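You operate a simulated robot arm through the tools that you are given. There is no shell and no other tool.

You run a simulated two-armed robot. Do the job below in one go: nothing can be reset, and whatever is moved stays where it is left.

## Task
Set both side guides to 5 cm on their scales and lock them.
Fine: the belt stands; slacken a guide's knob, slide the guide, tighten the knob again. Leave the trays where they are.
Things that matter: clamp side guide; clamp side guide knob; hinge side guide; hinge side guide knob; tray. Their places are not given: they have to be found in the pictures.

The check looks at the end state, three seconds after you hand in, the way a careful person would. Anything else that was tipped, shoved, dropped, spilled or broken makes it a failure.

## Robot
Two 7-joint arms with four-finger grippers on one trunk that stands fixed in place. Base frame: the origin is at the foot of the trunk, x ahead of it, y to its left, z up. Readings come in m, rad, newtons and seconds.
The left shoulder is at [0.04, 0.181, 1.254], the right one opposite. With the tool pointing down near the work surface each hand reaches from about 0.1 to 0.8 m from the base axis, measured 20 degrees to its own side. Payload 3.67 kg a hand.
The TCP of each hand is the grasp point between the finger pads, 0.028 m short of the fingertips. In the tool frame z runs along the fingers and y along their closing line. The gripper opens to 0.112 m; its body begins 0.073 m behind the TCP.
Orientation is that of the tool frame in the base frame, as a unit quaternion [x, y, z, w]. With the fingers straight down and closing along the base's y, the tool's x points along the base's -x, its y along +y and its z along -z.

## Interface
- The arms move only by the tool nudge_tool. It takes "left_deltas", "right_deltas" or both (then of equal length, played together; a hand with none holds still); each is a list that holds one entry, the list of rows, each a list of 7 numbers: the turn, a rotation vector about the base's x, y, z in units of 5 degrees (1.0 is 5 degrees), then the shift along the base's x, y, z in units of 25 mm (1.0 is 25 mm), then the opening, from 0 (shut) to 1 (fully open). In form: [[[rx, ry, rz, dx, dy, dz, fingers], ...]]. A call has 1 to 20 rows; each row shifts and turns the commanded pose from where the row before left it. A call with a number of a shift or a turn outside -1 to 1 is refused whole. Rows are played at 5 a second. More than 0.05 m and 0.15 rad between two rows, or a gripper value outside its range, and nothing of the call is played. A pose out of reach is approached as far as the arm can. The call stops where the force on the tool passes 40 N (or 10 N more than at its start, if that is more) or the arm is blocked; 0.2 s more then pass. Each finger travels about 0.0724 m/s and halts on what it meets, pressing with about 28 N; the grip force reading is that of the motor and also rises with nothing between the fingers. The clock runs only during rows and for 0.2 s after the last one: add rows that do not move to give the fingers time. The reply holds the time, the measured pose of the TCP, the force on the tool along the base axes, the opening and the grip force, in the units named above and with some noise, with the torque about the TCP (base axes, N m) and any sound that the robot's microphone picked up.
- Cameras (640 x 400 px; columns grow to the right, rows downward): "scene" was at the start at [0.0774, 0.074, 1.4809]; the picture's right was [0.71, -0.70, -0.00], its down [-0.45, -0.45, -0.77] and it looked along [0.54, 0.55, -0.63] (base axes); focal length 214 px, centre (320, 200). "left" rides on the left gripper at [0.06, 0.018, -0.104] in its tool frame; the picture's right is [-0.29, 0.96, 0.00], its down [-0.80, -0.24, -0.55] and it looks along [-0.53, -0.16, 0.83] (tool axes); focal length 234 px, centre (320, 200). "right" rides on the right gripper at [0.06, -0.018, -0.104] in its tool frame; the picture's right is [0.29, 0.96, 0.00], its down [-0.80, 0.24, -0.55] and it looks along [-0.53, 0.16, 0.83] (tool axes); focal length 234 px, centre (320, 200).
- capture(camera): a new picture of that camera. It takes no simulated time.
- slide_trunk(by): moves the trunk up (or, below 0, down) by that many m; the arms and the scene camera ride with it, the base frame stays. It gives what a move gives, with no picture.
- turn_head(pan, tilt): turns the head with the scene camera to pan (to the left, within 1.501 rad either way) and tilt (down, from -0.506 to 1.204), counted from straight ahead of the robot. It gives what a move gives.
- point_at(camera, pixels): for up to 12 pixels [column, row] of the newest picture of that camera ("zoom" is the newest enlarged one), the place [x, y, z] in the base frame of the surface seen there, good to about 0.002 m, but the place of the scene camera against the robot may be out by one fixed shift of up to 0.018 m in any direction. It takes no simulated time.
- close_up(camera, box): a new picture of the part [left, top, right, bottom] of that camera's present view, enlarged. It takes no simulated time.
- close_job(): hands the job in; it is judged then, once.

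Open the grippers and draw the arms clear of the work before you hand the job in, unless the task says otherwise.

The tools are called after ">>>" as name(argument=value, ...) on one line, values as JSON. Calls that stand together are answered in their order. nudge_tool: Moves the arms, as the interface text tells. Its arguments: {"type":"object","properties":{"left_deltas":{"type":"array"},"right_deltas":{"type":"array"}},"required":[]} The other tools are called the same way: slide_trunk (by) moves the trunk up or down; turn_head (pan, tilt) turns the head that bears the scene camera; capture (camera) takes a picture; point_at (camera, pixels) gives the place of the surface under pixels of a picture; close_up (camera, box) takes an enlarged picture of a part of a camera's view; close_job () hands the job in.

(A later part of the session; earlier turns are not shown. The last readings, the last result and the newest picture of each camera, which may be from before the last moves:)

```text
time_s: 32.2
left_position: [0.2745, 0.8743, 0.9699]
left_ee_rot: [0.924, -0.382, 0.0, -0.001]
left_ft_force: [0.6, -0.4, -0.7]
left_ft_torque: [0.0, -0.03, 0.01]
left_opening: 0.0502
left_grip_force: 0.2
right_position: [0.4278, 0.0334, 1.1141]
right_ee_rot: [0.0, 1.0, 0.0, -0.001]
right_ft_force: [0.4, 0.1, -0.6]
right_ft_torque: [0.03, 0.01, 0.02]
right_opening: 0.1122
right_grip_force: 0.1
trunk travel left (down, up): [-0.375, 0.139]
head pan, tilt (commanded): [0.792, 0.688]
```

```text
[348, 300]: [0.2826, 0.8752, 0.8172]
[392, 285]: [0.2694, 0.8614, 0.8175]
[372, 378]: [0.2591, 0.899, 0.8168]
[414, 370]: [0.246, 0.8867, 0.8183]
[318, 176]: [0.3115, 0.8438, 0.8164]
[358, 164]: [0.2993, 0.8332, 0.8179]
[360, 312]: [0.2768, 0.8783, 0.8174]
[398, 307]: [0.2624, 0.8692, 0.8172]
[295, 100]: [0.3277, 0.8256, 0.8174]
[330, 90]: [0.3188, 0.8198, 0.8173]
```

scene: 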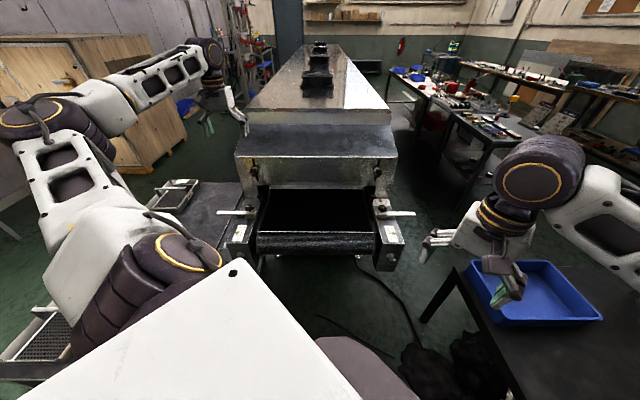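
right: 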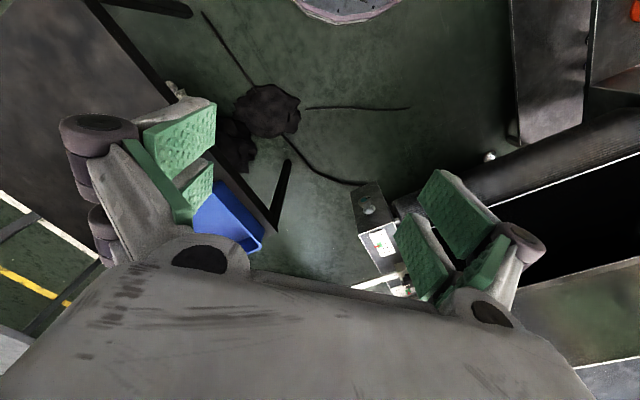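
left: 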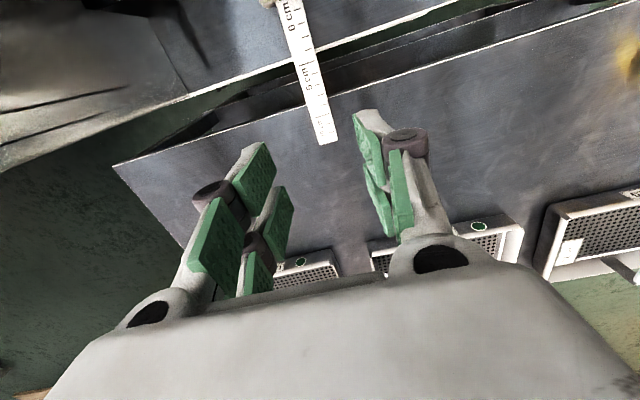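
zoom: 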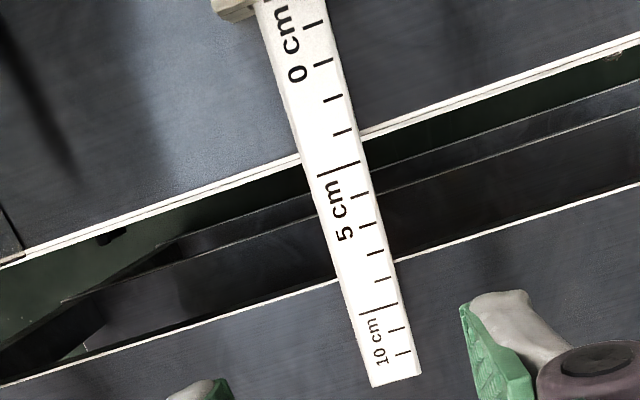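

The bar's centre line is at column 320 where the tool axis meets it, so it is centred between the fingers. I descend to z about 0.838 (tips at 0.81, just below the bar top).

>>> nudge_tool(left_deltas=[[[0, 0, 0, 0, 0, -0.88, 0.45], [0, 0, 0, 0, 0, -0.88, 0.45], [0, 0, 0, 0, 0, -0.88, 0.45], [0, 0, 0, 0, 0, -0.88, 0.45], [0, 0, 0, 0, 0, -0.88, 0.45], [0, 0, 0, 0, 0, -0.88, 0.45], [0, 0, 0, 0, 0, 0, 0.45]]])

>>> capture(camera="left")

>>> close_up(camera="scene", box=[195, 155, 275, 235])

```text
time_s: 33.8
left_position: [0.2759, 0.8731, 0.8378]
left_ee_rot: [0.924, -0.382, 0.0, -0.001]
left_ft_force: [0.5, -0.2, -0.8]
left_ft_torque: [0.0, -0.02, 0.03]
left_opening: 0.0506
left_grip_force: 0.0
right_position: [0.4273, 0.0349, 1.1149]
right_ee_rot: [0.0, 1.0, 0.001, 0.0]
right_ft_force: [-0.3, -0.6, -0.4]
right_ft_torque: [0.02, 0.01, 0.01]
right_opening: 0.112
right_grip_force: 0.1
trunk travel left (down, up): [-0.375, 0.139]
head pan, tilt (commanded): [0.792, 0.688]
```

```text
taken
```

left: 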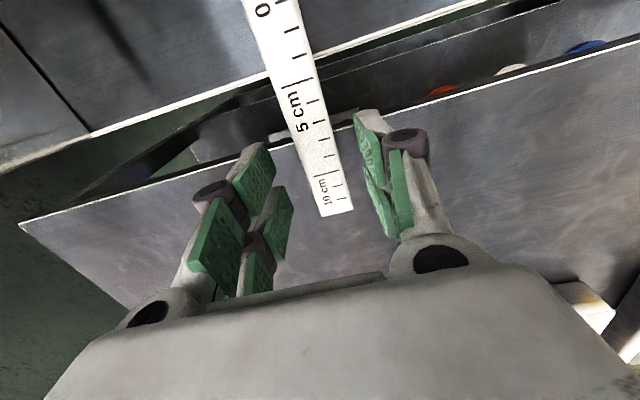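

```text
5.00 times, centred on (235, 195) of scene
```

zoom: 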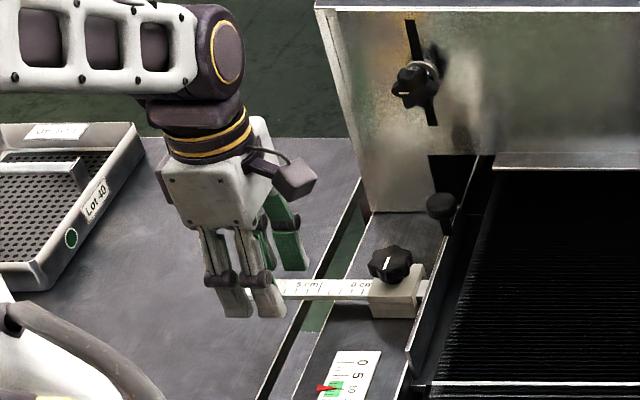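

The bar lies between the pads (centre about 2 mm right of the axis). I close on it.

>>> nudge_tool(left_deltas=[[[0, 0, 0, 0, 0, 0, 0.25], [0, 0, 0, 0, 0, 0, 0.1], [0, 0, 0, 0, 0, 0, 0.05], [0, 0, 0, 0, 0, 0, 0.05]]])

>>> capture(camera="left")

```text
time_s: 34.8
left_position: [0.2731, 0.8718, 0.8364]
left_ee_rot: [0.924, -0.383, 0.0, 0.001]
left_ft_force: [-9.7, -13.0, -5.4]
left_ft_torque: [0.01, 0.72, -0.38]
left_opening: 0.022
left_grip_force: 45.2
right_position: [0.4272, 0.0336, 1.1147]
right_ee_rot: [-0.001, 1.0, 0.0, -0.001]
right_ft_force: [-0.4, 0.8, -0.9]
right_ft_torque: [-0.01, -0.01, -0.02]
right_opening: 0.1119
right_grip_force: 0.1
trunk travel left (down, up): [-0.375, 0.139]
head pan, tilt (commanded): [0.792, 0.688]
```

```text
taken
```

left: 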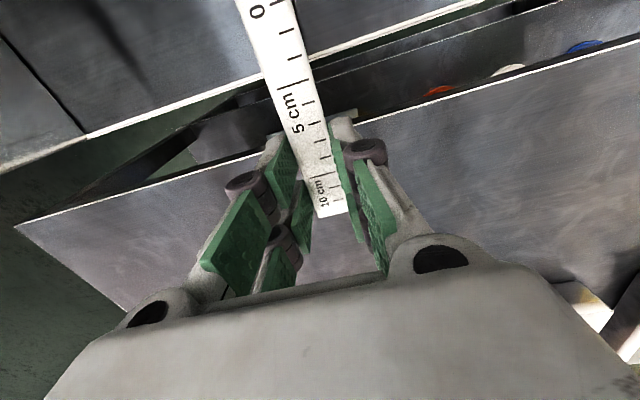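

Gripped at 22 mm. I ease 3 mm along -v and slide a first 10 mm inward to test that the guide is free.

>>> nudge_tool(left_deltas=[[[0, 0, 0, -0.08, -0.1, 0, 0.05], [0, 0, 0, 0, 0, 0, 0.05], [0, 0, 0, 0.094, -0.094, 0, 0.05], [0, 0, 0, 0.094, -0.094, 0, 0.05], [0, 0, 0, 0.094, -0.094, 0, 0.05], [0, 0, 0, 0, 0, 0, 0.05]]])

>>> capture(camera="left")

```text
time_s: 36.2
left_position: [0.2808, 0.8653, 0.8377]
left_ee_rot: [0.924, -0.382, 0.001, -0.001]
left_ft_force: [1.8, 6.6, -3.6]
left_ft_torque: [0.87, 0.44, -0.63]
left_opening: 0.0222
left_grip_force: 45.4
right_position: [0.4287, 0.036, 1.1147]
right_ee_rot: [0.0, 1.0, -0.001, 0.0]
right_ft_force: [-0.4, -0.3, 0.0]
right_ft_torque: [-0.01, 0.01, -0.01]
right_opening: 0.1118
right_grip_force: 0.0
trunk travel left (down, up): [-0.375, 0.139]
head pan, tilt (commanded): [0.792, 0.688]
```

```text
taken
```

left: 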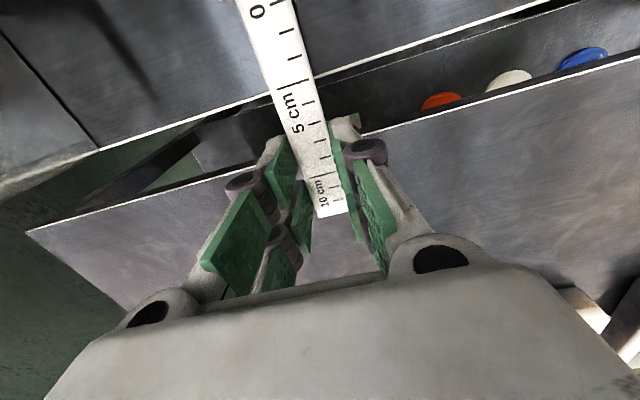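

The guide slides with only a few newtons. I slide a further 37 mm, then read the scale.

>>> nudge_tool(left_deltas=[[[0, 0, 0, 0.1163, -0.1163, 0, 0.05], [0, 0, 0, 0.1163, -0.1163, 0, 0.05], [0, 0, 0, 0.1163, -0.1163, 0, 0.05], [0, 0, 0, 0.1163, -0.1163, 0, 0.05], [0, 0, 0, 0.1163, -0.1163, 0, 0.05], [0, 0, 0, 0.1163, -0.1163, 0, 0.05], [0, 0, 0, 0.1163, -0.1163, 0, 0.05], [0, 0, 0, 0.1163, -0.1163, 0, 0.05], [0, 0, 0, 0.1163, -0.1163, 0, 0.05], [0, 0, 0, 0, 0, 0, 0.05]]])

>>> capture(camera="left")

>>> close_up(camera="left", box=[240, 0, 340, 62])

>>> close_up(camera="scene", box=[205, 165, 275, 235])

```text
time_s: 38.4
left_position: [0.3059, 0.8377, 0.8371]
left_ee_rot: [0.924, -0.382, 0.001, 0.0]
left_ft_force: [11.5, 15.4, 14.1]
left_ft_torque: [-0.11, -0.74, -0.75]
left_opening: 0.0218
left_grip_force: 45.5
right_position: [0.4278, 0.0351, 1.115]
right_ee_rot: [0.0, 1.0, 0.0, 0.0]
right_ft_force: [0.2, -0.2, 0.3]
right_ft_torque: [0.04, -0.03, 0.0]
right_opening: 0.1121
right_grip_force: 0.2
trunk travel left (down, up): [-0.375, 0.139]
head pan, tilt (commanded): [0.792, 0.688]
```

```text
taken
```

left: 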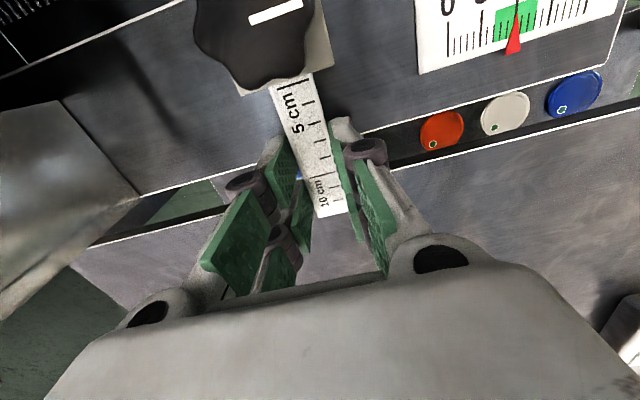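

```text
6.40 times, centred on (290, 31) of left
```

zoom: 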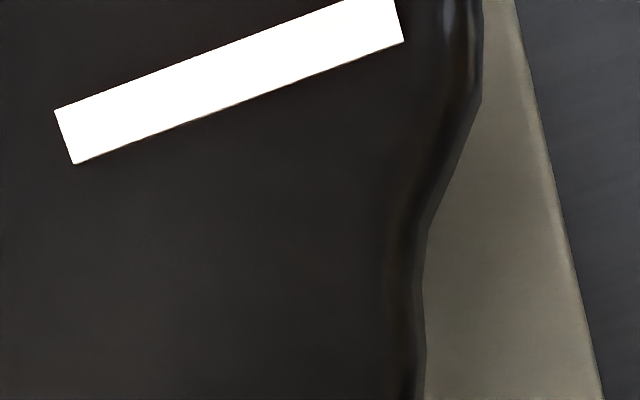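

```text
5.71 times, centred on (240, 200) of scene
```

zoom: 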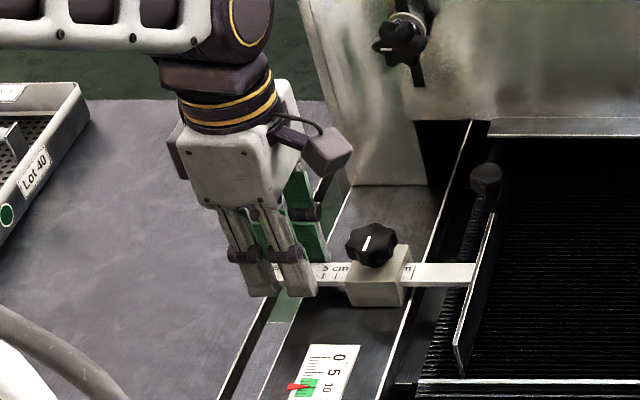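

The guide has come inward with the bar; the "5" tick is now close to the block edge at about (290,84). I ease the side force and zoom at the edge.

>>> nudge_tool(left_deltas=[[[0, 0, 0, 0.09, 0.09, 0.03, 0.05], [0, 0, 0, 0, 0, 0, 0.05], [0, 0, 0, 0, 0, 0, 0.05]]])

>>> close_up(camera="left", box=[250, 50, 350, 150])

>>> close_up(camera="scene", box=[225, 190, 265, 220])

```text
time_s: 39.2
left_position: [0.3058, 0.8387, 0.8369]
left_ee_rot: [0.924, -0.383, 0.0, 0.001]
left_ft_force: [4.6, 4.0, 9.6]
left_ft_torque: [-0.39, -0.43, -0.32]
left_opening: 0.022
left_grip_force: 45.2
right_position: [0.4273, 0.0342, 1.1159]
right_ee_rot: [-0.001, 1.0, 0.0, 0.0]
right_ft_force: [-0.6, 0.2, 0.4]
right_ft_torque: [0.0, 0.0, -0.04]
right_opening: 0.112
right_grip_force: 0.1
trunk travel left (down, up): [-0.375, 0.139]
head pan, tilt (commanded): [0.792, 0.688]
```

```text
4.00 times, centred on (300, 100) of left
```

zoom: 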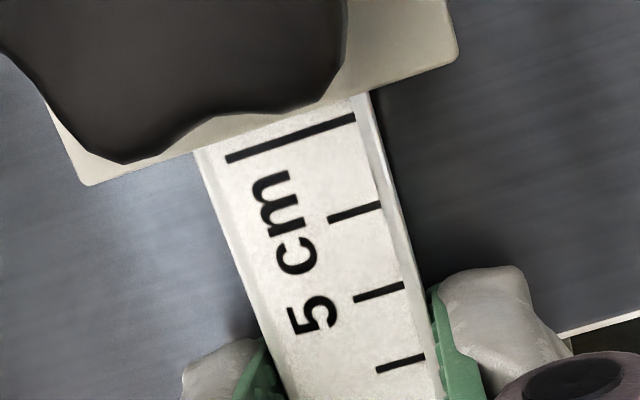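

```text
13.33 times, centred on (245, 205) of scene
```

zoom: 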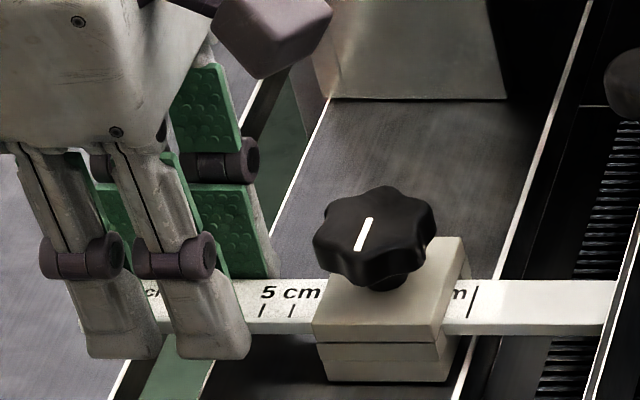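

The 5 tick sits about 2.4 mm outside the apparent block edge (3.2 mm after allowing for parallax). I slide 3.2 mm more and look again.

>>> nudge_tool(left_deltas=[[[0, 0, 0, 0.045, -0.045, 0, 0.05], [0, 0, 0, 0.045, -0.045, 0, 0.05], [0, 0, 0, 0, 0, 0, 0.05], [0, 0, 0, 0, 0, 0, 0.05]]])

>>> close_up(camera="left", box=[250, 50, 350, 150])

```text
time_s: 40.2
left_position: [0.3087, 0.8371, 0.8375]
left_ee_rot: [0.924, -0.382, 0.0, 0.0]
left_ft_force: [-4.3, 0.5, 2.9]
left_ft_torque: [0.51, 0.47, -0.26]
left_opening: 0.0218
left_grip_force: 44.7
right_position: [0.4267, 0.0345, 1.1148]
right_ee_rot: [0.0, 1.0, 0.0, 0.0]
right_ft_force: [1.0, -0.4, -1.0]
right_ft_torque: [0.0, 0.0, 0.0]
right_opening: 0.1118
right_grip_force: 0.1
trunk travel left (down, up): [-0.375, 0.139]
head pan, tilt (commanded): [0.792, 0.688]
```

```text
4.00 times, centred on (300, 100) of left
```

zoom: 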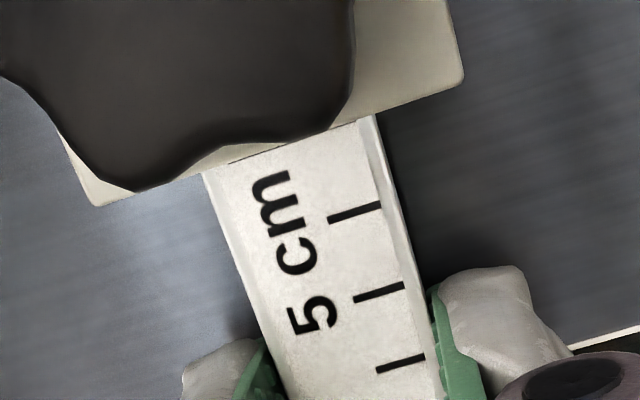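

The tick is now at the apparent edge; parallax leaves about 1 mm. I slide 1 mm more.

>>> nudge_tool(left_deltas=[[[0, 0, 0, 0.03, -0.03, 0, 0.05], [0, 0, 0, 0, 0, 0, 0.05], [0, 0, 0, 0, 0, 0, 0.05]]])

>>> close_up(camera="left", box=[250, 50, 350, 150])

```text
time_s: 41.0
left_position: [0.3098, 0.8364, 0.8378]
left_ee_rot: [0.924, -0.382, 0.0, 0.001]
left_ft_force: [-7.1, -3.3, -4.4]
left_ft_torque: [0.97, 1.19, -0.4]
left_opening: 0.0218
left_grip_force: 44.9
right_position: [0.4286, 0.0351, 1.1151]
right_ee_rot: [0.0, 1.0, 0.0, 0.0]
right_ft_force: [0.0, -0.9, -0.1]
right_ft_torque: [-0.02, 0.0, -0.01]
right_opening: 0.1122
right_grip_force: 0.1
trunk travel left (down, up): [-0.375, 0.139]
head pan, tilt (commanded): [0.792, 0.688]
```

```text
4.00 times, centred on (300, 100) of left
```

zoom: 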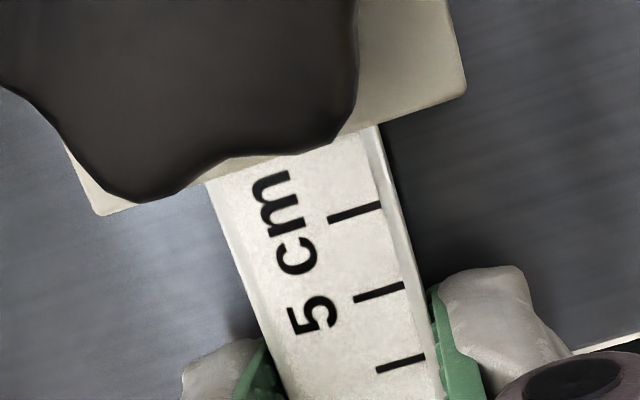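

Apparent reading 5.1 minus 1 mm of parallax gives about 5.0. I open the fingers and lift to look from straight above the block edge.

>>> nudge_tool(left_deltas=[[[0, 0, 0, 0, 0, 0, 0.25], [0, 0, 0, 0, 0, 0, 0.45], [0, 0, 0, 0, 0, 0, 0.45], [0, 0, 0, 0, 0, 0.8, 0.45], [0, 0, 0, 0, 0, 1, 0.45], [0, 0, 0, 0, 0, 1, 0.45], [0, 0, 0, 0, 0, 1, 0.45], [0, 0, 0, 0, 0, 1, 0.45], [0, 0, 0, 0, 0, 1, 0.45]]])

>>> capture(camera="left")

```text
time_s: 43.0
left_position: [0.3098, 0.8375, 0.9815]
left_ee_rot: [0.924, -0.382, 0.0, 0.0]
left_ft_force: [0.3, -0.5, -0.5]
left_ft_torque: [0.05, -0.02, 0.03]
left_opening: 0.0503
left_grip_force: 0.0
right_position: [0.4272, 0.0342, 1.1152]
right_ee_rot: [0.001, 1.0, 0.0, 0.0]
right_ft_force: [-0.9, 0.6, 0.4]
right_ft_torque: [-0.01, -0.02, -0.01]
right_opening: 0.112
right_grip_force: 0.1
trunk travel left (down, up): [-0.375, 0.139]
head pan, tilt (commanded): [0.792, 0.688]
```

```text
taken
```

left: 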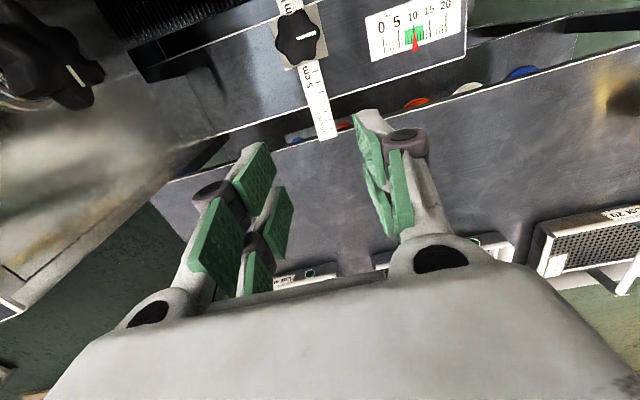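

I zoom in on the block edge from this height.

>>> close_up(camera="left", box=[270, 30, 350, 80])

>>> point_at(camera="zoom", pixels=[[230, 80], [205, 120], [350, 270], [420, 235], [355, 350], [400, 290]])

```text
8.00 times, centred on (310, 55) of left
```

zoom: 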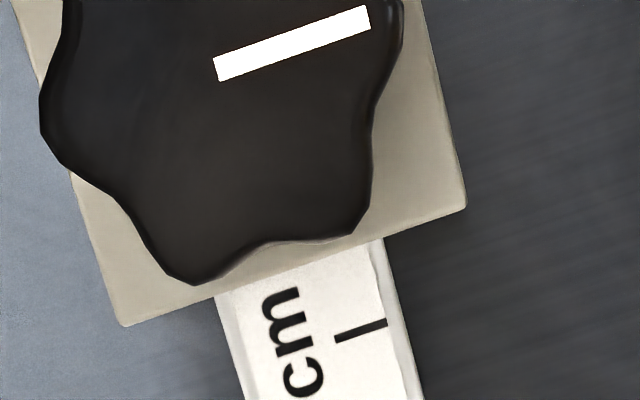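

```text
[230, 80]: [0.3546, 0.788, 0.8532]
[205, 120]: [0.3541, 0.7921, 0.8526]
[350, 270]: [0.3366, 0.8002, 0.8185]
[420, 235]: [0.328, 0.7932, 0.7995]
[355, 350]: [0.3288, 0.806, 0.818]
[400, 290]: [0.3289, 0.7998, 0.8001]
```

The reading is about 5.02 cm after parallax. Now I move back over the knob (centre 0.3544, 0.7895), turning to yaw 105.

>>> nudge_tool(left_deltas=[[[0, 0, -1, 0.297, -0.32, 0, 0.55], [0, 0, -1, 0.297, -0.32, 0, 0.55], [0, 0, -1, 0.297, -0.32, 0, 0.55], [0, 0, -1, 0.297, -0.32, 0, 0.55], [0, 0, -1, 0.297, -0.32, 0, 0.55], [0, 0, -1, 0.297, -0.32, 0, 0.55], [0, 0, 0, 0, 0, -0.9, 0.55], [0, 0, 0, 0, 0, -0.9, 0.55], [0, 0, 0, 0, 0, -0.9, 0.55], [0, 0, 0, 0, 0, -0.9, 0.55], [0, 0, 0, 0, 0, 0, 0.55]]])

>>> capture(camera="left")

```text
time_s: 45.4
left_position: [0.3546, 0.7872, 0.8943]
left_ee_rot: [0.794, -0.607, 0.0, 0.0]
left_ft_force: [-0.4, 0.2, -0.1]
left_ft_torque: [0.03, -0.02, -0.02]
left_opening: 0.0615
left_grip_force: 0.1
right_position: [0.4268, 0.0342, 1.1147]
right_ee_rot: [0.0, 1.0, 0.0, 0.0]
right_ft_force: [-0.4, -0.6, 0.3]
right_ft_torque: [0.01, -0.03, 0.0]
right_opening: 0.112
right_grip_force: 0.0
trunk travel left (down, up): [-0.375, 0.139]
head pan, tilt (commanded): [0.792, 0.688]
```

```text
taken
```

left: 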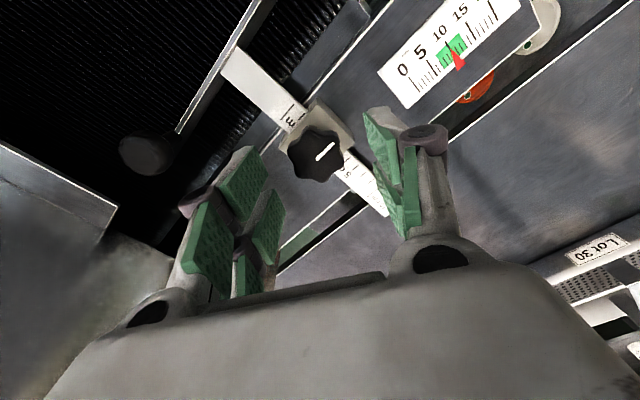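

I check the knob centre against the tool axis (expected at about (320,159)).

>>> close_up(camera="left", box=[270, 100, 370, 200])

>>> point_at(camera="zoom", pixels=[[185, 215], [190, 140], [185, 290], [110, 215], [260, 215]])

```text
4.00 times, centred on (320, 150) of left
```

zoom: 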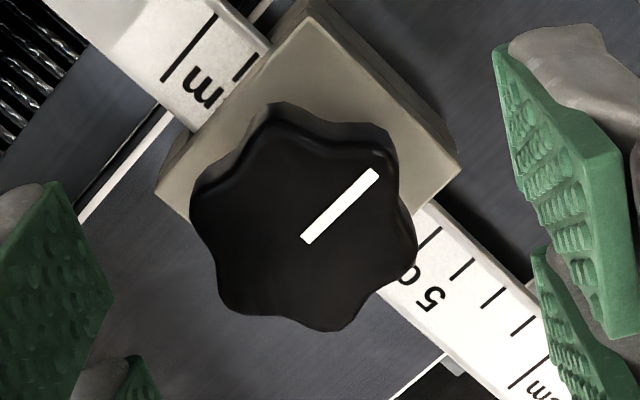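

```text
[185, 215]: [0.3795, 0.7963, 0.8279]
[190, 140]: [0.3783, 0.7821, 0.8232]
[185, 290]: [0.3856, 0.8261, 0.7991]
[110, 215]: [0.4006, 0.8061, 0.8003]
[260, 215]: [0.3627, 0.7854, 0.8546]
```

Knob centre shows at (316,159), so I shift 2.5 mm in +x, lower to z 0.861 and close.

>>> nudge_tool(left_deltas=[[[0, 0, -0.4, 0.1, 0, 0, 0.55], [0, 0, 0, 0, 0, -0.66, 0.55], [0, 0, 0, 0, 0, -0.66, 0.55], [0, 0, 0, 0, 0, 0, 0.55], [0, 0, 0, 0, 0, 0, 0.3], [0, 0, 0, 0, 0, 0, 0.2], [0, 0, 0, 0, 0, 0, 0.1], [0, 0, 0, 0, 0, 0, 0.1]]])

>>> capture(camera="left")

```text
time_s: 47.2
left_position: [0.3575, 0.7879, 0.8588]
left_ee_rot: [0.783, -0.622, 0.0, 0.0]
left_ft_force: [-0.8, -0.5, 0.0]
left_ft_torque: [0.03, 0.05, -0.01]
left_opening: 0.0334
left_grip_force: 44.9
right_position: [0.4279, 0.0347, 1.116]
right_ee_rot: [0.001, 1.0, 0.0, 0.001]
right_ft_force: [-0.6, -0.9, 0.2]
right_ft_torque: [0.02, -0.01, -0.02]
right_opening: 0.112
right_grip_force: 0.1
trunk travel left (down, up): [-0.375, 0.139]
head pan, tilt (commanded): [0.792, 0.688]
```

```text
taken
```

left: 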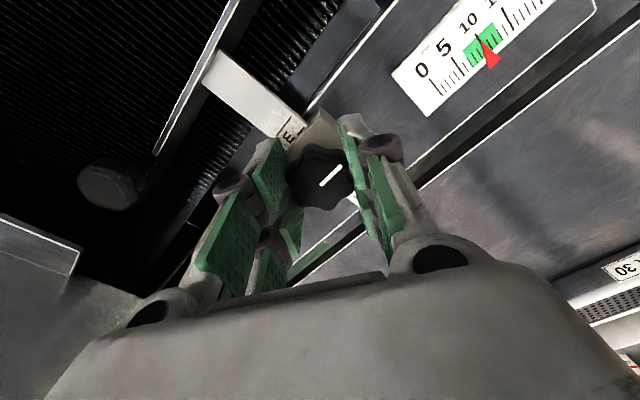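

Gripped with no side force. I turn clockwise 80 degrees, then watch the torque for the tight end.

>>> nudge_tool(left_deltas=[[[0, 0, -0.8, 0, 0, 0, 0.1], [0, 0, -0.8, 0, 0, 0, 0.1], [0, 0, -0.8, 0, 0, 0, 0.1], [0, 0, -0.8, 0, 0, 0, 0.1], [0, 0, -0.8, 0, 0, 0, 0.1], [0, 0, -0.8, 0, 0, 0, 0.1], [0, 0, -0.8, 0, 0, 0, 0.1], [0, 0, -0.8, 0, 0, 0, 0.1], [0, 0, -0.8, 0, 0, 0, 0.1], [0, 0, -0.8, 0, 0, 0, 0.1]]])

>>> close_up(camera="left", box=[240, 80, 400, 180])

```text
time_s: 49.4
left_position: [0.3566, 0.7879, 0.8592]
left_ee_rot: [-0.523, 0.852, -0.001, -0.001]
left_ft_force: [-2.9, -10.3, -4.1]
left_ft_torque: [-0.56, 0.51, 0.01]
left_opening: 0.0332
left_grip_force: 45.3
right_position: [0.4284, 0.0344, 1.1149]
right_ee_rot: [-0.001, 1.0, 0.0, 0.0]
right_ft_force: [0.2, 0.4, -0.3]
right_ft_torque: [0.0, 0.02, -0.01]
right_opening: 0.1121
right_grip_force: 0.0
trunk travel left (down, up): [-0.375, 0.139]
head pan, tilt (commanded): [0.792, 0.688]
```

```text
4.00 times, centred on (320, 130) of left
```

zoom: 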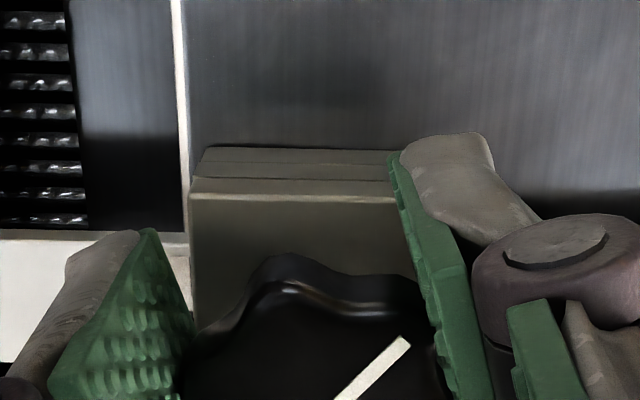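

Turned 40 degrees with the knob following. I ease y by -2 mm and go on another 40 degrees.

>>> nudge_tool(left_deltas=[[[0, 0, -0.8, 0, -0.06, 0, 0.1], [0, 0, -0.8, 0, -0.03, 0, 0.1], [0, 0, -0.8, 0, -0.03, 0, 0.1], [0, 0, -0.8, 0, 0, 0, 0.1], [0, 0, -0.8, 0, 0, 0, 0.1], [0, 0, -0.8, 0, 0, 0, 0.1], [0, 0, -0.8, 0, 0, 0, 0.1], [0, 0, -0.8, 0, 0, 0, 0.1], [0, 0, -0.8, 0, 0, 0, 0.1], [0, 0, -0.8, 0, 0, 0, 0.1]]])

```text
time_s: 51.6
left_position: [0.3568, 0.7883, 0.859]
left_ee_rot: [-0.199, 0.98, 0.001, 0.0]
left_ft_force: [-1.1, 17.7, 3.8]
left_ft_torque: [0.39, 0.22, 0.0]
left_opening: 0.0332
left_grip_force: 45.0
right_position: [0.4275, 0.0378, 1.1142]
right_ee_rot: [0.0, 1.0, -0.001, 0.0]
right_ft_force: [0.8, 0.7, 0.1]
right_ft_torque: [0.0, 0.01, -0.02]
right_opening: 0.112
right_grip_force: 0.0
trunk travel left (down, up): [-0.375, 0.139]
head pan, tilt (commanded): [0.792, 0.688]
```

Now at yaw 23, 80 degrees back. I ease y by +2 mm and turn on clockwise in small steps.

>>> nudge_tool(left_deltas=[[[0, 0, 0, 0, 0.1, 0, 0.1], [0, 0, -0.4, 0, 0, 0, 0.1], [0, 0, -0.4, 0, 0, 0, 0.1], [0, 0, -0.4, 0, 0, 0, 0.1], [0, 0, -0.4, 0, 0, 0, 0.1], [0, 0, 0, 0, 0, 0, 0.1]]])

```text
time_s: 53.0
left_position: [0.3563, 0.7879, 0.8579]
left_ee_rot: [-0.131, 0.991, 0.001, 0.0]
left_ft_force: [-4.3, 5.7, 5.1]
left_ft_torque: [-0.12, -0.11, -0.01]
left_opening: 0.0334
left_grip_force: 45.4
right_position: [0.4264, 0.0346, 1.1149]
right_ee_rot: [0.0, 1.0, 0.0, 0.0]
right_ft_force: [0.1, -0.4, -0.2]
right_ft_torque: [-0.01, -0.04, 0.02]
right_opening: 0.112
right_grip_force: 0.2
trunk travel left (down, up): [-0.375, 0.139]
head pan, tilt (commanded): [0.792, 0.688]
```

Back at yaw 15 (the starting angle) with no torque. I turn further in small steps to feel for the tight stop.

>>> nudge_tool(left_deltas=[[[0, 0, -0.4, 0, 0, 0, 0.1], [0, 0, -0.4, 0, 0, 0, 0.1], [0, 0, -0.4, 0, 0, 0, 0.1], [0, 0, 0, 0, 0, 0, 0.1]]])

>>> close_up(camera="left", box=[240, 100, 400, 200])

```text
time_s: 54.0
left_position: [0.358, 0.7882, 0.8592]
left_ee_rot: [-0.078, 0.997, -0.001, 0.001]
left_ft_force: [-3.6, 1.3, 1.5]
left_ft_torque: [-0.01, -0.12, 0.51]
left_opening: 0.0335
left_grip_force: 44.6
right_position: [0.4267, 0.0352, 1.1148]
right_ee_rot: [0.0, 1.0, 0.0, 0.0]
right_ft_force: [-0.3, -0.2, 0.5]
right_ft_torque: [-0.01, 0.03, 0.01]
right_opening: 0.1121
right_grip_force: 0.2
trunk travel left (down, up): [-0.375, 0.139]
head pan, tilt (commanded): [0.792, 0.688]
```

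```text
4.00 times, centred on (320, 150) of left
```

zoom: 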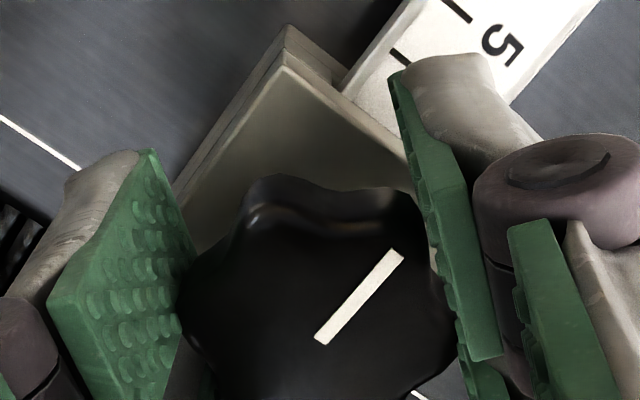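

Torque about z has risen to +0.51 N m: the clamp is biting. I press a few degrees more.

>>> nudge_tool(left_deltas=[[[0, 0, -0.3, 0, 0, 0, 0.1], [0, 0, -0.3, 0, 0, 0, 0.1], [0, 0, 0, 0, 0, 0, 0.1]]])

>>> close_up(camera="left", box=[240, 100, 400, 200])

```text
time_s: 54.8
left_position: [0.3585, 0.7887, 0.8587]
left_ee_rot: [-0.053, 0.999, 0.0, 0.0]
left_ft_force: [-2.4, 0.2, -2.0]
left_ft_torque: [0.06, 0.07, 0.58]
left_opening: 0.0335
left_grip_force: 45.0
right_position: [0.4272, 0.036, 1.1157]
right_ee_rot: [0.0, 1.0, 0.0, 0.0]
right_ft_force: [-0.2, 0.3, 0.2]
right_ft_torque: [0.0, -0.01, -0.02]
right_opening: 0.1124
right_grip_force: 0.0
trunk travel left (down, up): [-0.375, 0.139]
head pan, tilt (commanded): [0.792, 0.688]
```

```text
4.00 times, centred on (320, 150) of left
```

zoom: 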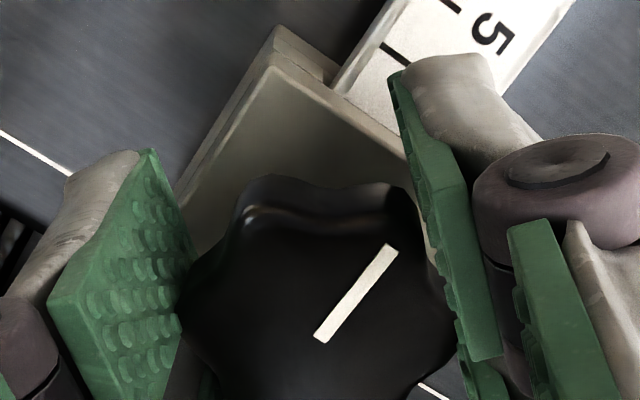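

The knob has stopped and the grip just begins to slip, so it is tight. I open and lift, and look at the result.

>>> nudge_tool(left_deltas=[[[0, 0, 0, 0, 0, 0, 0.3], [0, 0, 0, 0, 0, 0, 0.5], [0, 0, 0, 0, 0, 0, 0.5], [0, 0, 0, 0, 0, 0.6, 0.5], [0, 0, 0, 0, 0, 1, 0.5], [0, 0, 0, 0, 0, 1, 0.5], [0, 0, 0, 0, 0, 1, 0.5], [0, 0, 0, 0, 0, 1, 0.5], [0, 0, 0, 0, 0, 1, 0.5], [0, 0, 0, 0, 0, 1, 0.5]]])

>>> capture(camera="left")

>>> close_up(camera="scene", box=[205, 180, 285, 230])

```text
time_s: 57.0
left_position: [0.3564, 0.7876, 1.0248]
left_ee_rot: [-0.053, 0.999, 0.0, 0.0]
left_ft_force: [0.3, -0.5, 0.1]
left_ft_torque: [-0.01, 0.04, 0.02]
left_opening: 0.0562
left_grip_force: 0.0
right_position: [0.4267, 0.0337, 1.1151]
right_ee_rot: [0.0, 1.0, 0.0, 0.0]
right_ft_force: [0.1, -0.1, 0.5]
right_ft_torque: [0.01, -0.03, 0.01]
right_opening: 0.1122
right_grip_force: 0.0
trunk travel left (down, up): [-0.375, 0.139]
head pan, tilt (commanded): [0.792, 0.688]
```

```text
taken
```

left: 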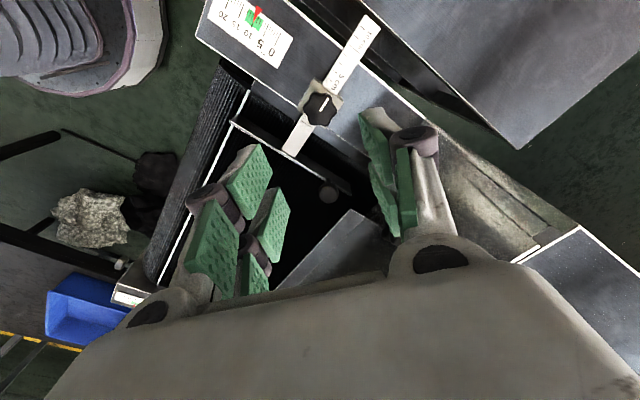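

```text
8.00 times, centred on (245, 205) of scene
```

zoom: 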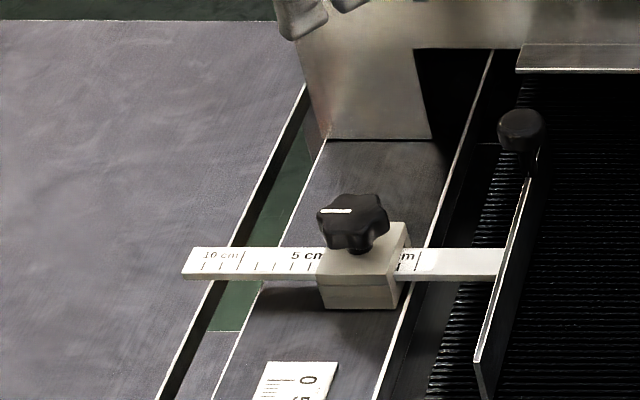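

The white line is again along the bar as at the start (locked). I zoom on the block edge to confirm the reading.

>>> close_up(camera="left", box=[295, 65, 359, 105])

>>> close_up(camera="left", box=[280, 70, 360, 170])

```text
10.00 times, centred on (327, 85) of left
```

zoom: 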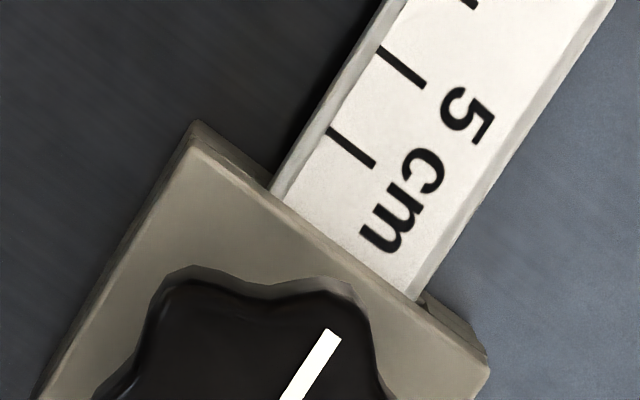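

```text
4.00 times, centred on (320, 120) of left
```

zoom: 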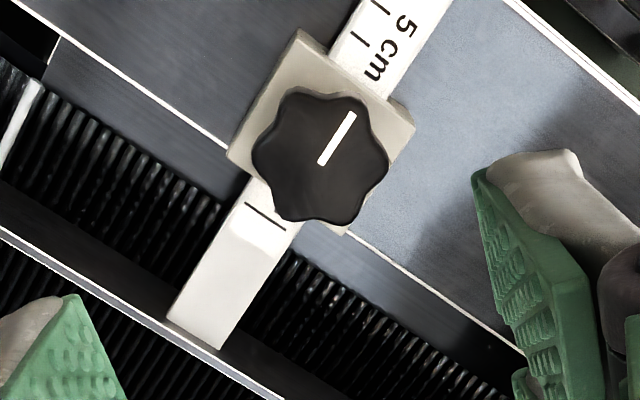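

The reading seems slightly above 5. I move the camera to stand right above the block edge for a parallax-free view: a small shift of the hand.

>>> nudge_tool(left_deltas=[[[0, 0, 0, 0.85, -0.85, 0, 0.5], [0, 0, 0, 0, 0, 0, 0.5]]])

>>> capture(camera="left")

>>> close_up(camera="left", box=[285, 55, 365, 105])

```text
time_s: 57.6
left_position: [0.3778, 0.7677, 1.024]
left_ee_rot: [-0.053, 0.999, 0.0, 0.0]
left_ft_force: [-0.3, -0.5, 0.3]
left_ft_torque: [-0.01, -0.02, 0.02]
left_opening: 0.056
left_grip_force: 0.1
right_position: [0.427, 0.0344, 1.1147]
right_ee_rot: [0.0, 1.0, -0.001, 0.0]
right_ft_force: [-0.1, -0.6, -0.6]
right_ft_torque: [-0.02, 0.0, 0.0]
right_opening: 0.112
right_grip_force: 0.2
trunk travel left (down, up): [-0.375, 0.139]
head pan, tilt (commanded): [0.792, 0.688]
```

```text
taken
```

left: 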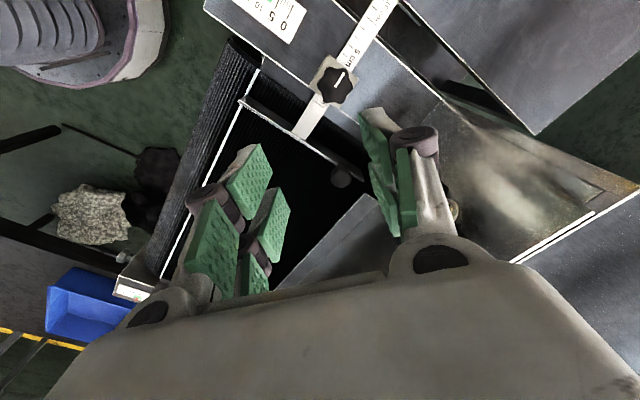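

```text
8.00 times, centred on (325, 80) of left
```

zoom: 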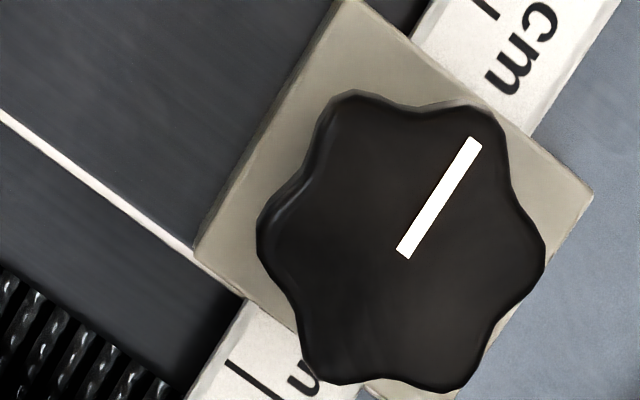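

Now the outer face is just invisible, so the top edge is true. I zoom in on it.

>>> close_up(camera="left", box=[322, 38, 370, 78])

>>> close_up(camera="left", box=[322, 10, 402, 78])

```text
10.00 times, centred on (346, 58) of left
```

zoom: 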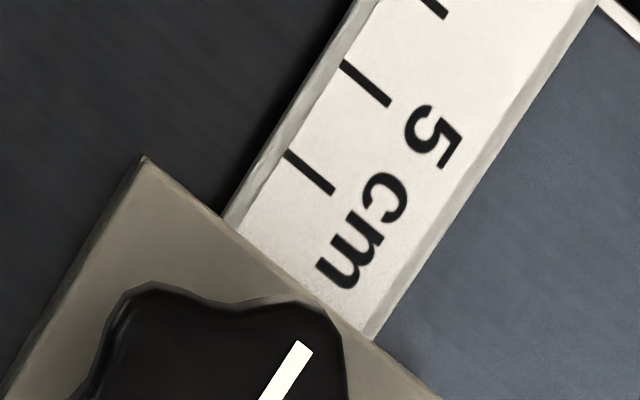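

```text
5.88 times, centred on (362, 44) of left
```

zoom: 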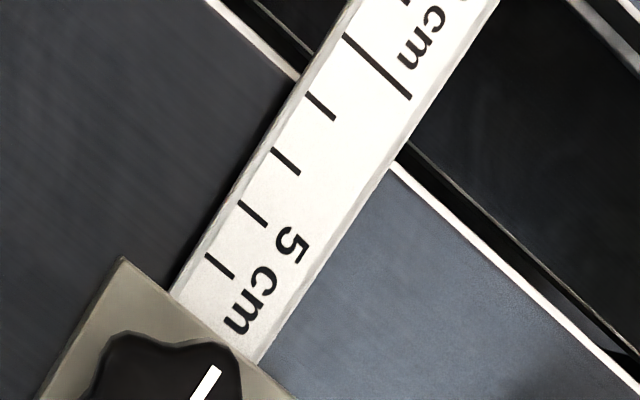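

By this view the 5 tick lies about 1.1 mm inside the edge (reading near 5.1). I compare with the scene camera at exactly the same box as the first picture, where the 5 tick was at (271,287): a 5.0 cm travel would put the 10 tick at that same pixel.

>>> close_up(camera="scene", box=[215, 190, 263, 220])

>>> close_up(camera="scene", box=[225, 206, 249, 221])

```text
13.33 times, centred on (239, 205) of scene
```

zoom: 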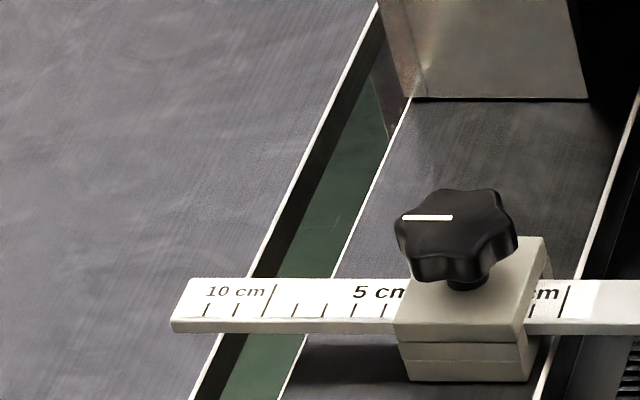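

```text
16.00 times, centred on (237, 214) of scene
```

zoom: 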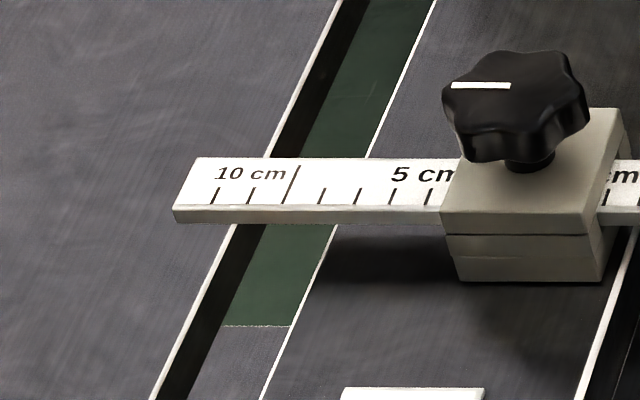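

Both views suggest 5.1 to 5.15, so a small correction may be worthwhile; first I look at the untouched right guide to see how its 0 tick stands against its block. I raise the left hand and carry it across to the right side at z about 1.08, opening wider for view.

>>> nudge_tool(left_deltas=[[[0, 0, 0, 0, 0, 1, 0.5], [0, 0, 0, 0, 0, 1, 0.5], [0, 0, 0, 0.96, -0.96, 0.2, 0.5], [0, 0, 0, 0.96, -0.96, 0, 0.5], [0, 0, 0, 0.96, -0.96, 0, 0.5], [0, 0, 0, 0.96, -0.96, 0, 0.5], [0, 0, 0, 0.96, -0.96, 0, 0.5], [0, 0, 0, 0.96, -0.96, 0, 0.5], [0, 0, 0, 0.96, -0.96, 0, 0.5], [0, 0, 0, 0.96, -0.96, 0, 0.5], [0, 0, 0, 0.96, -0.96, 0, 0.5], [0, 0, 0, 0.96, -0.96, 0, 0.5], [0, 0, 0, 0.96, -0.96, 0, 0.5], [0, 0, 0, 0.96, -0.96, 0, 0.5]]])

>>> capture(camera="left")

>>> capture(camera="scene")

```text
time_s: 60.6
left_position: [0.6679, 0.4779, 1.0798]
left_ee_rot: [-0.054, 0.999, 0.001, -0.001]
left_ft_force: [0.5, -1.7, -0.9]
left_ft_torque: [0.0, -0.02, -0.02]
left_opening: 0.0559
left_grip_force: 0.1
right_position: [0.4288, 0.0341, 1.1156]
right_ee_rot: [0.0, 1.0, 0.001, 0.0]
right_ft_force: [0.6, -0.3, 0.3]
right_ft_torque: [0.0, 0.03, -0.01]
right_opening: 0.112
right_grip_force: 0.2
trunk travel left (down, up): [-0.375, 0.139]
head pan, tilt (commanded): [0.792, 0.688]
```

```text
taken
```

left: 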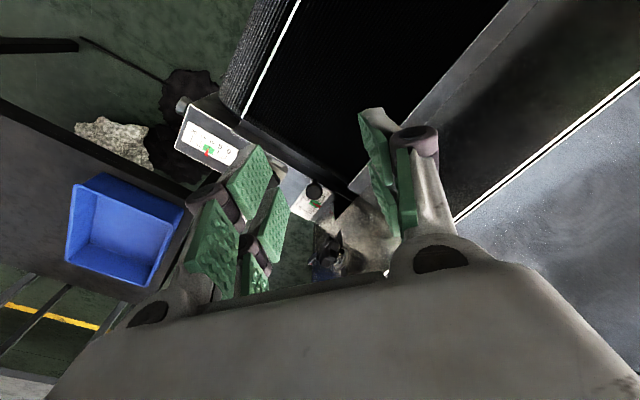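

```text
taken
```

scene: 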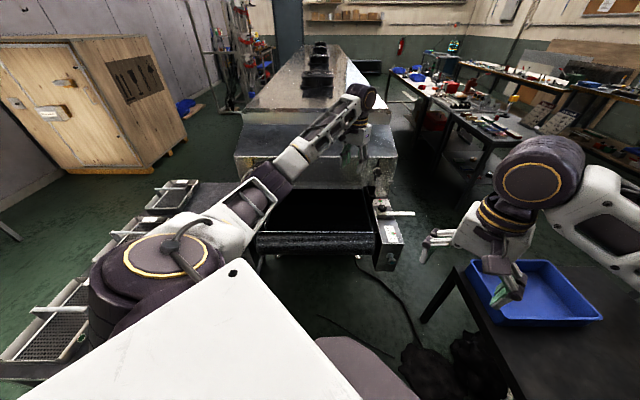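

The left arm stretches over the belt without trouble so far. I go on to above the right knob, turning to yaw 15.

>>> nudge_tool(left_deltas=[[[0, 0, 0.45, 0.9, -0.9, 0, 0.6], [0, 0, 0.45, 0.9, -0.9, 0, 0.6], [0, 0, 0.45, 0.9, -0.9, 0, 0.6], [0, 0, 0.45, 0.9, -0.9, 0, 0.6], [0, 0, 0, 0, 0, 0, 0.6], [0, 0, 0, 0, 0, 0, 0.6]]])

>>> capture(camera="left")

>>> close_up(camera="scene", box=[180, 60, 430, 290])

```text
time_s: 62.0
left_position: [0.7557, 0.3885, 1.0793]
left_ee_rot: [-0.131, 0.991, 0.0, 0.0]
left_ft_force: [-0.3, -0.4, -0.4]
left_ft_torque: [0.0, 0.01, -0.07]
left_opening: 0.0671
left_grip_force: 0.1
right_position: [0.4277, 0.0352, 1.1146]
right_ee_rot: [-0.001, 1.0, -0.001, 0.0]
right_ft_force: [-0.2, -0.6, -0.3]
right_ft_torque: [-0.02, 0.0, -0.02]
right_opening: 0.112
right_grip_force: 0.2
trunk travel left (down, up): [-0.375, 0.139]
head pan, tilt (commanded): [0.792, 0.688]
```

```text
taken
```

left: 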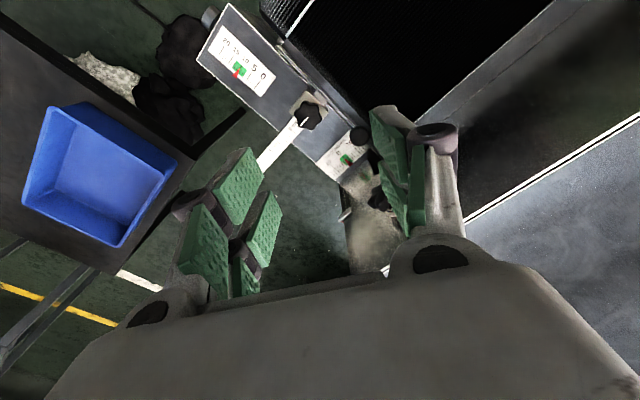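

```text
1.74 times, centred on (305, 175) of scene
```

zoom: 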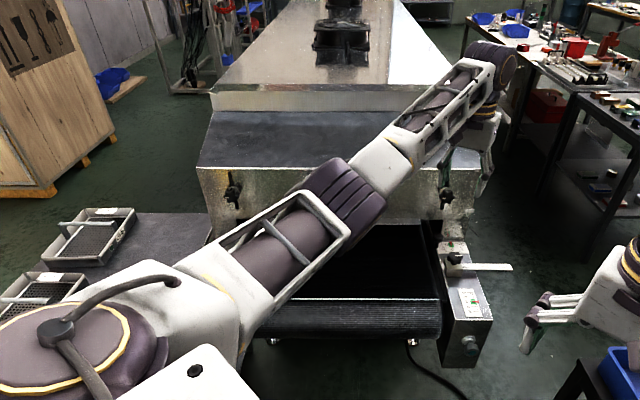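

Right knob is in view at (308,113), and the pose is fully reached at z 1.08. I zoom in for its place and scale reading.

>>> close_up(camera="left", box=[250, 80, 350, 180])

>>> point_at(camera="zoom", pixels=[[275, 135], [300, 150], [240, 190], [200, 210], [120, 300], [470, 210], [330, 100], [420, 250]])

```text
4.00 times, centred on (300, 130) of left
```

zoom: 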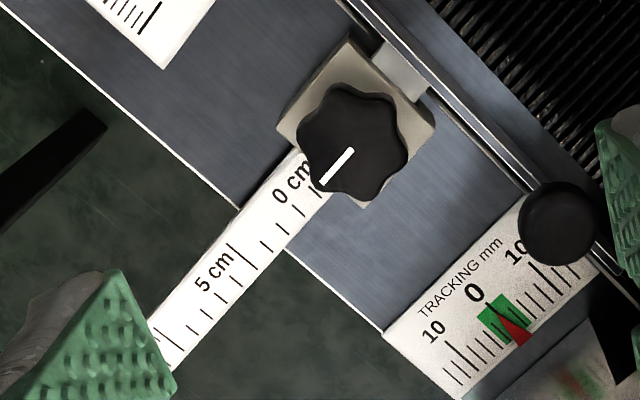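

```text
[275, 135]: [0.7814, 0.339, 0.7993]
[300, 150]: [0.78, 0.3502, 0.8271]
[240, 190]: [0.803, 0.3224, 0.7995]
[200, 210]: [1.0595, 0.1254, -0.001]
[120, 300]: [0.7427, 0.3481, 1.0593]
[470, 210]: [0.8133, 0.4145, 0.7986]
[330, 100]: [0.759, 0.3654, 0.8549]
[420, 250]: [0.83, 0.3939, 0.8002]
```

I get the knob centre and a closer look at the 0 tick of the right guide.

>>> close_up(camera="left", box=[280, 95, 330, 145])

>>> point_at(camera="zoom", pixels=[[410, 150], [380, 110], [340, 190], [480, 150], [300, 250], [230, 310], [450, 230], [300, 130]])

```text
8.00 times, centred on (305, 120) of left
```

zoom: 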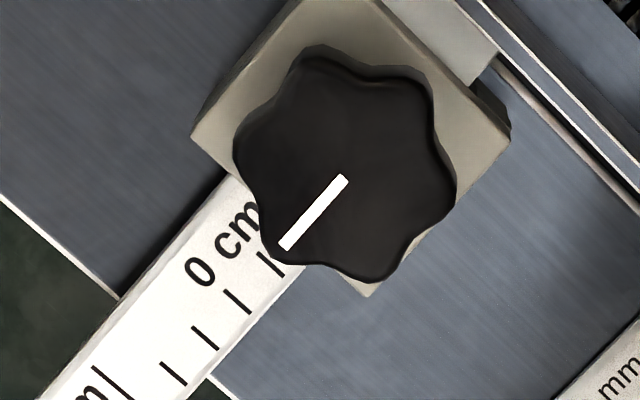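

```text
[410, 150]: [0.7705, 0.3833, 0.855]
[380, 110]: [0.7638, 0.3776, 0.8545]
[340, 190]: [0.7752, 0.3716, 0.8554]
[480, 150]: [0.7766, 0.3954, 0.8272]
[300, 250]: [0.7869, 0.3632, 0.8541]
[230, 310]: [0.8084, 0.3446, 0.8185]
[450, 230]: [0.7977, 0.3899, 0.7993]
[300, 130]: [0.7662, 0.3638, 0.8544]
```

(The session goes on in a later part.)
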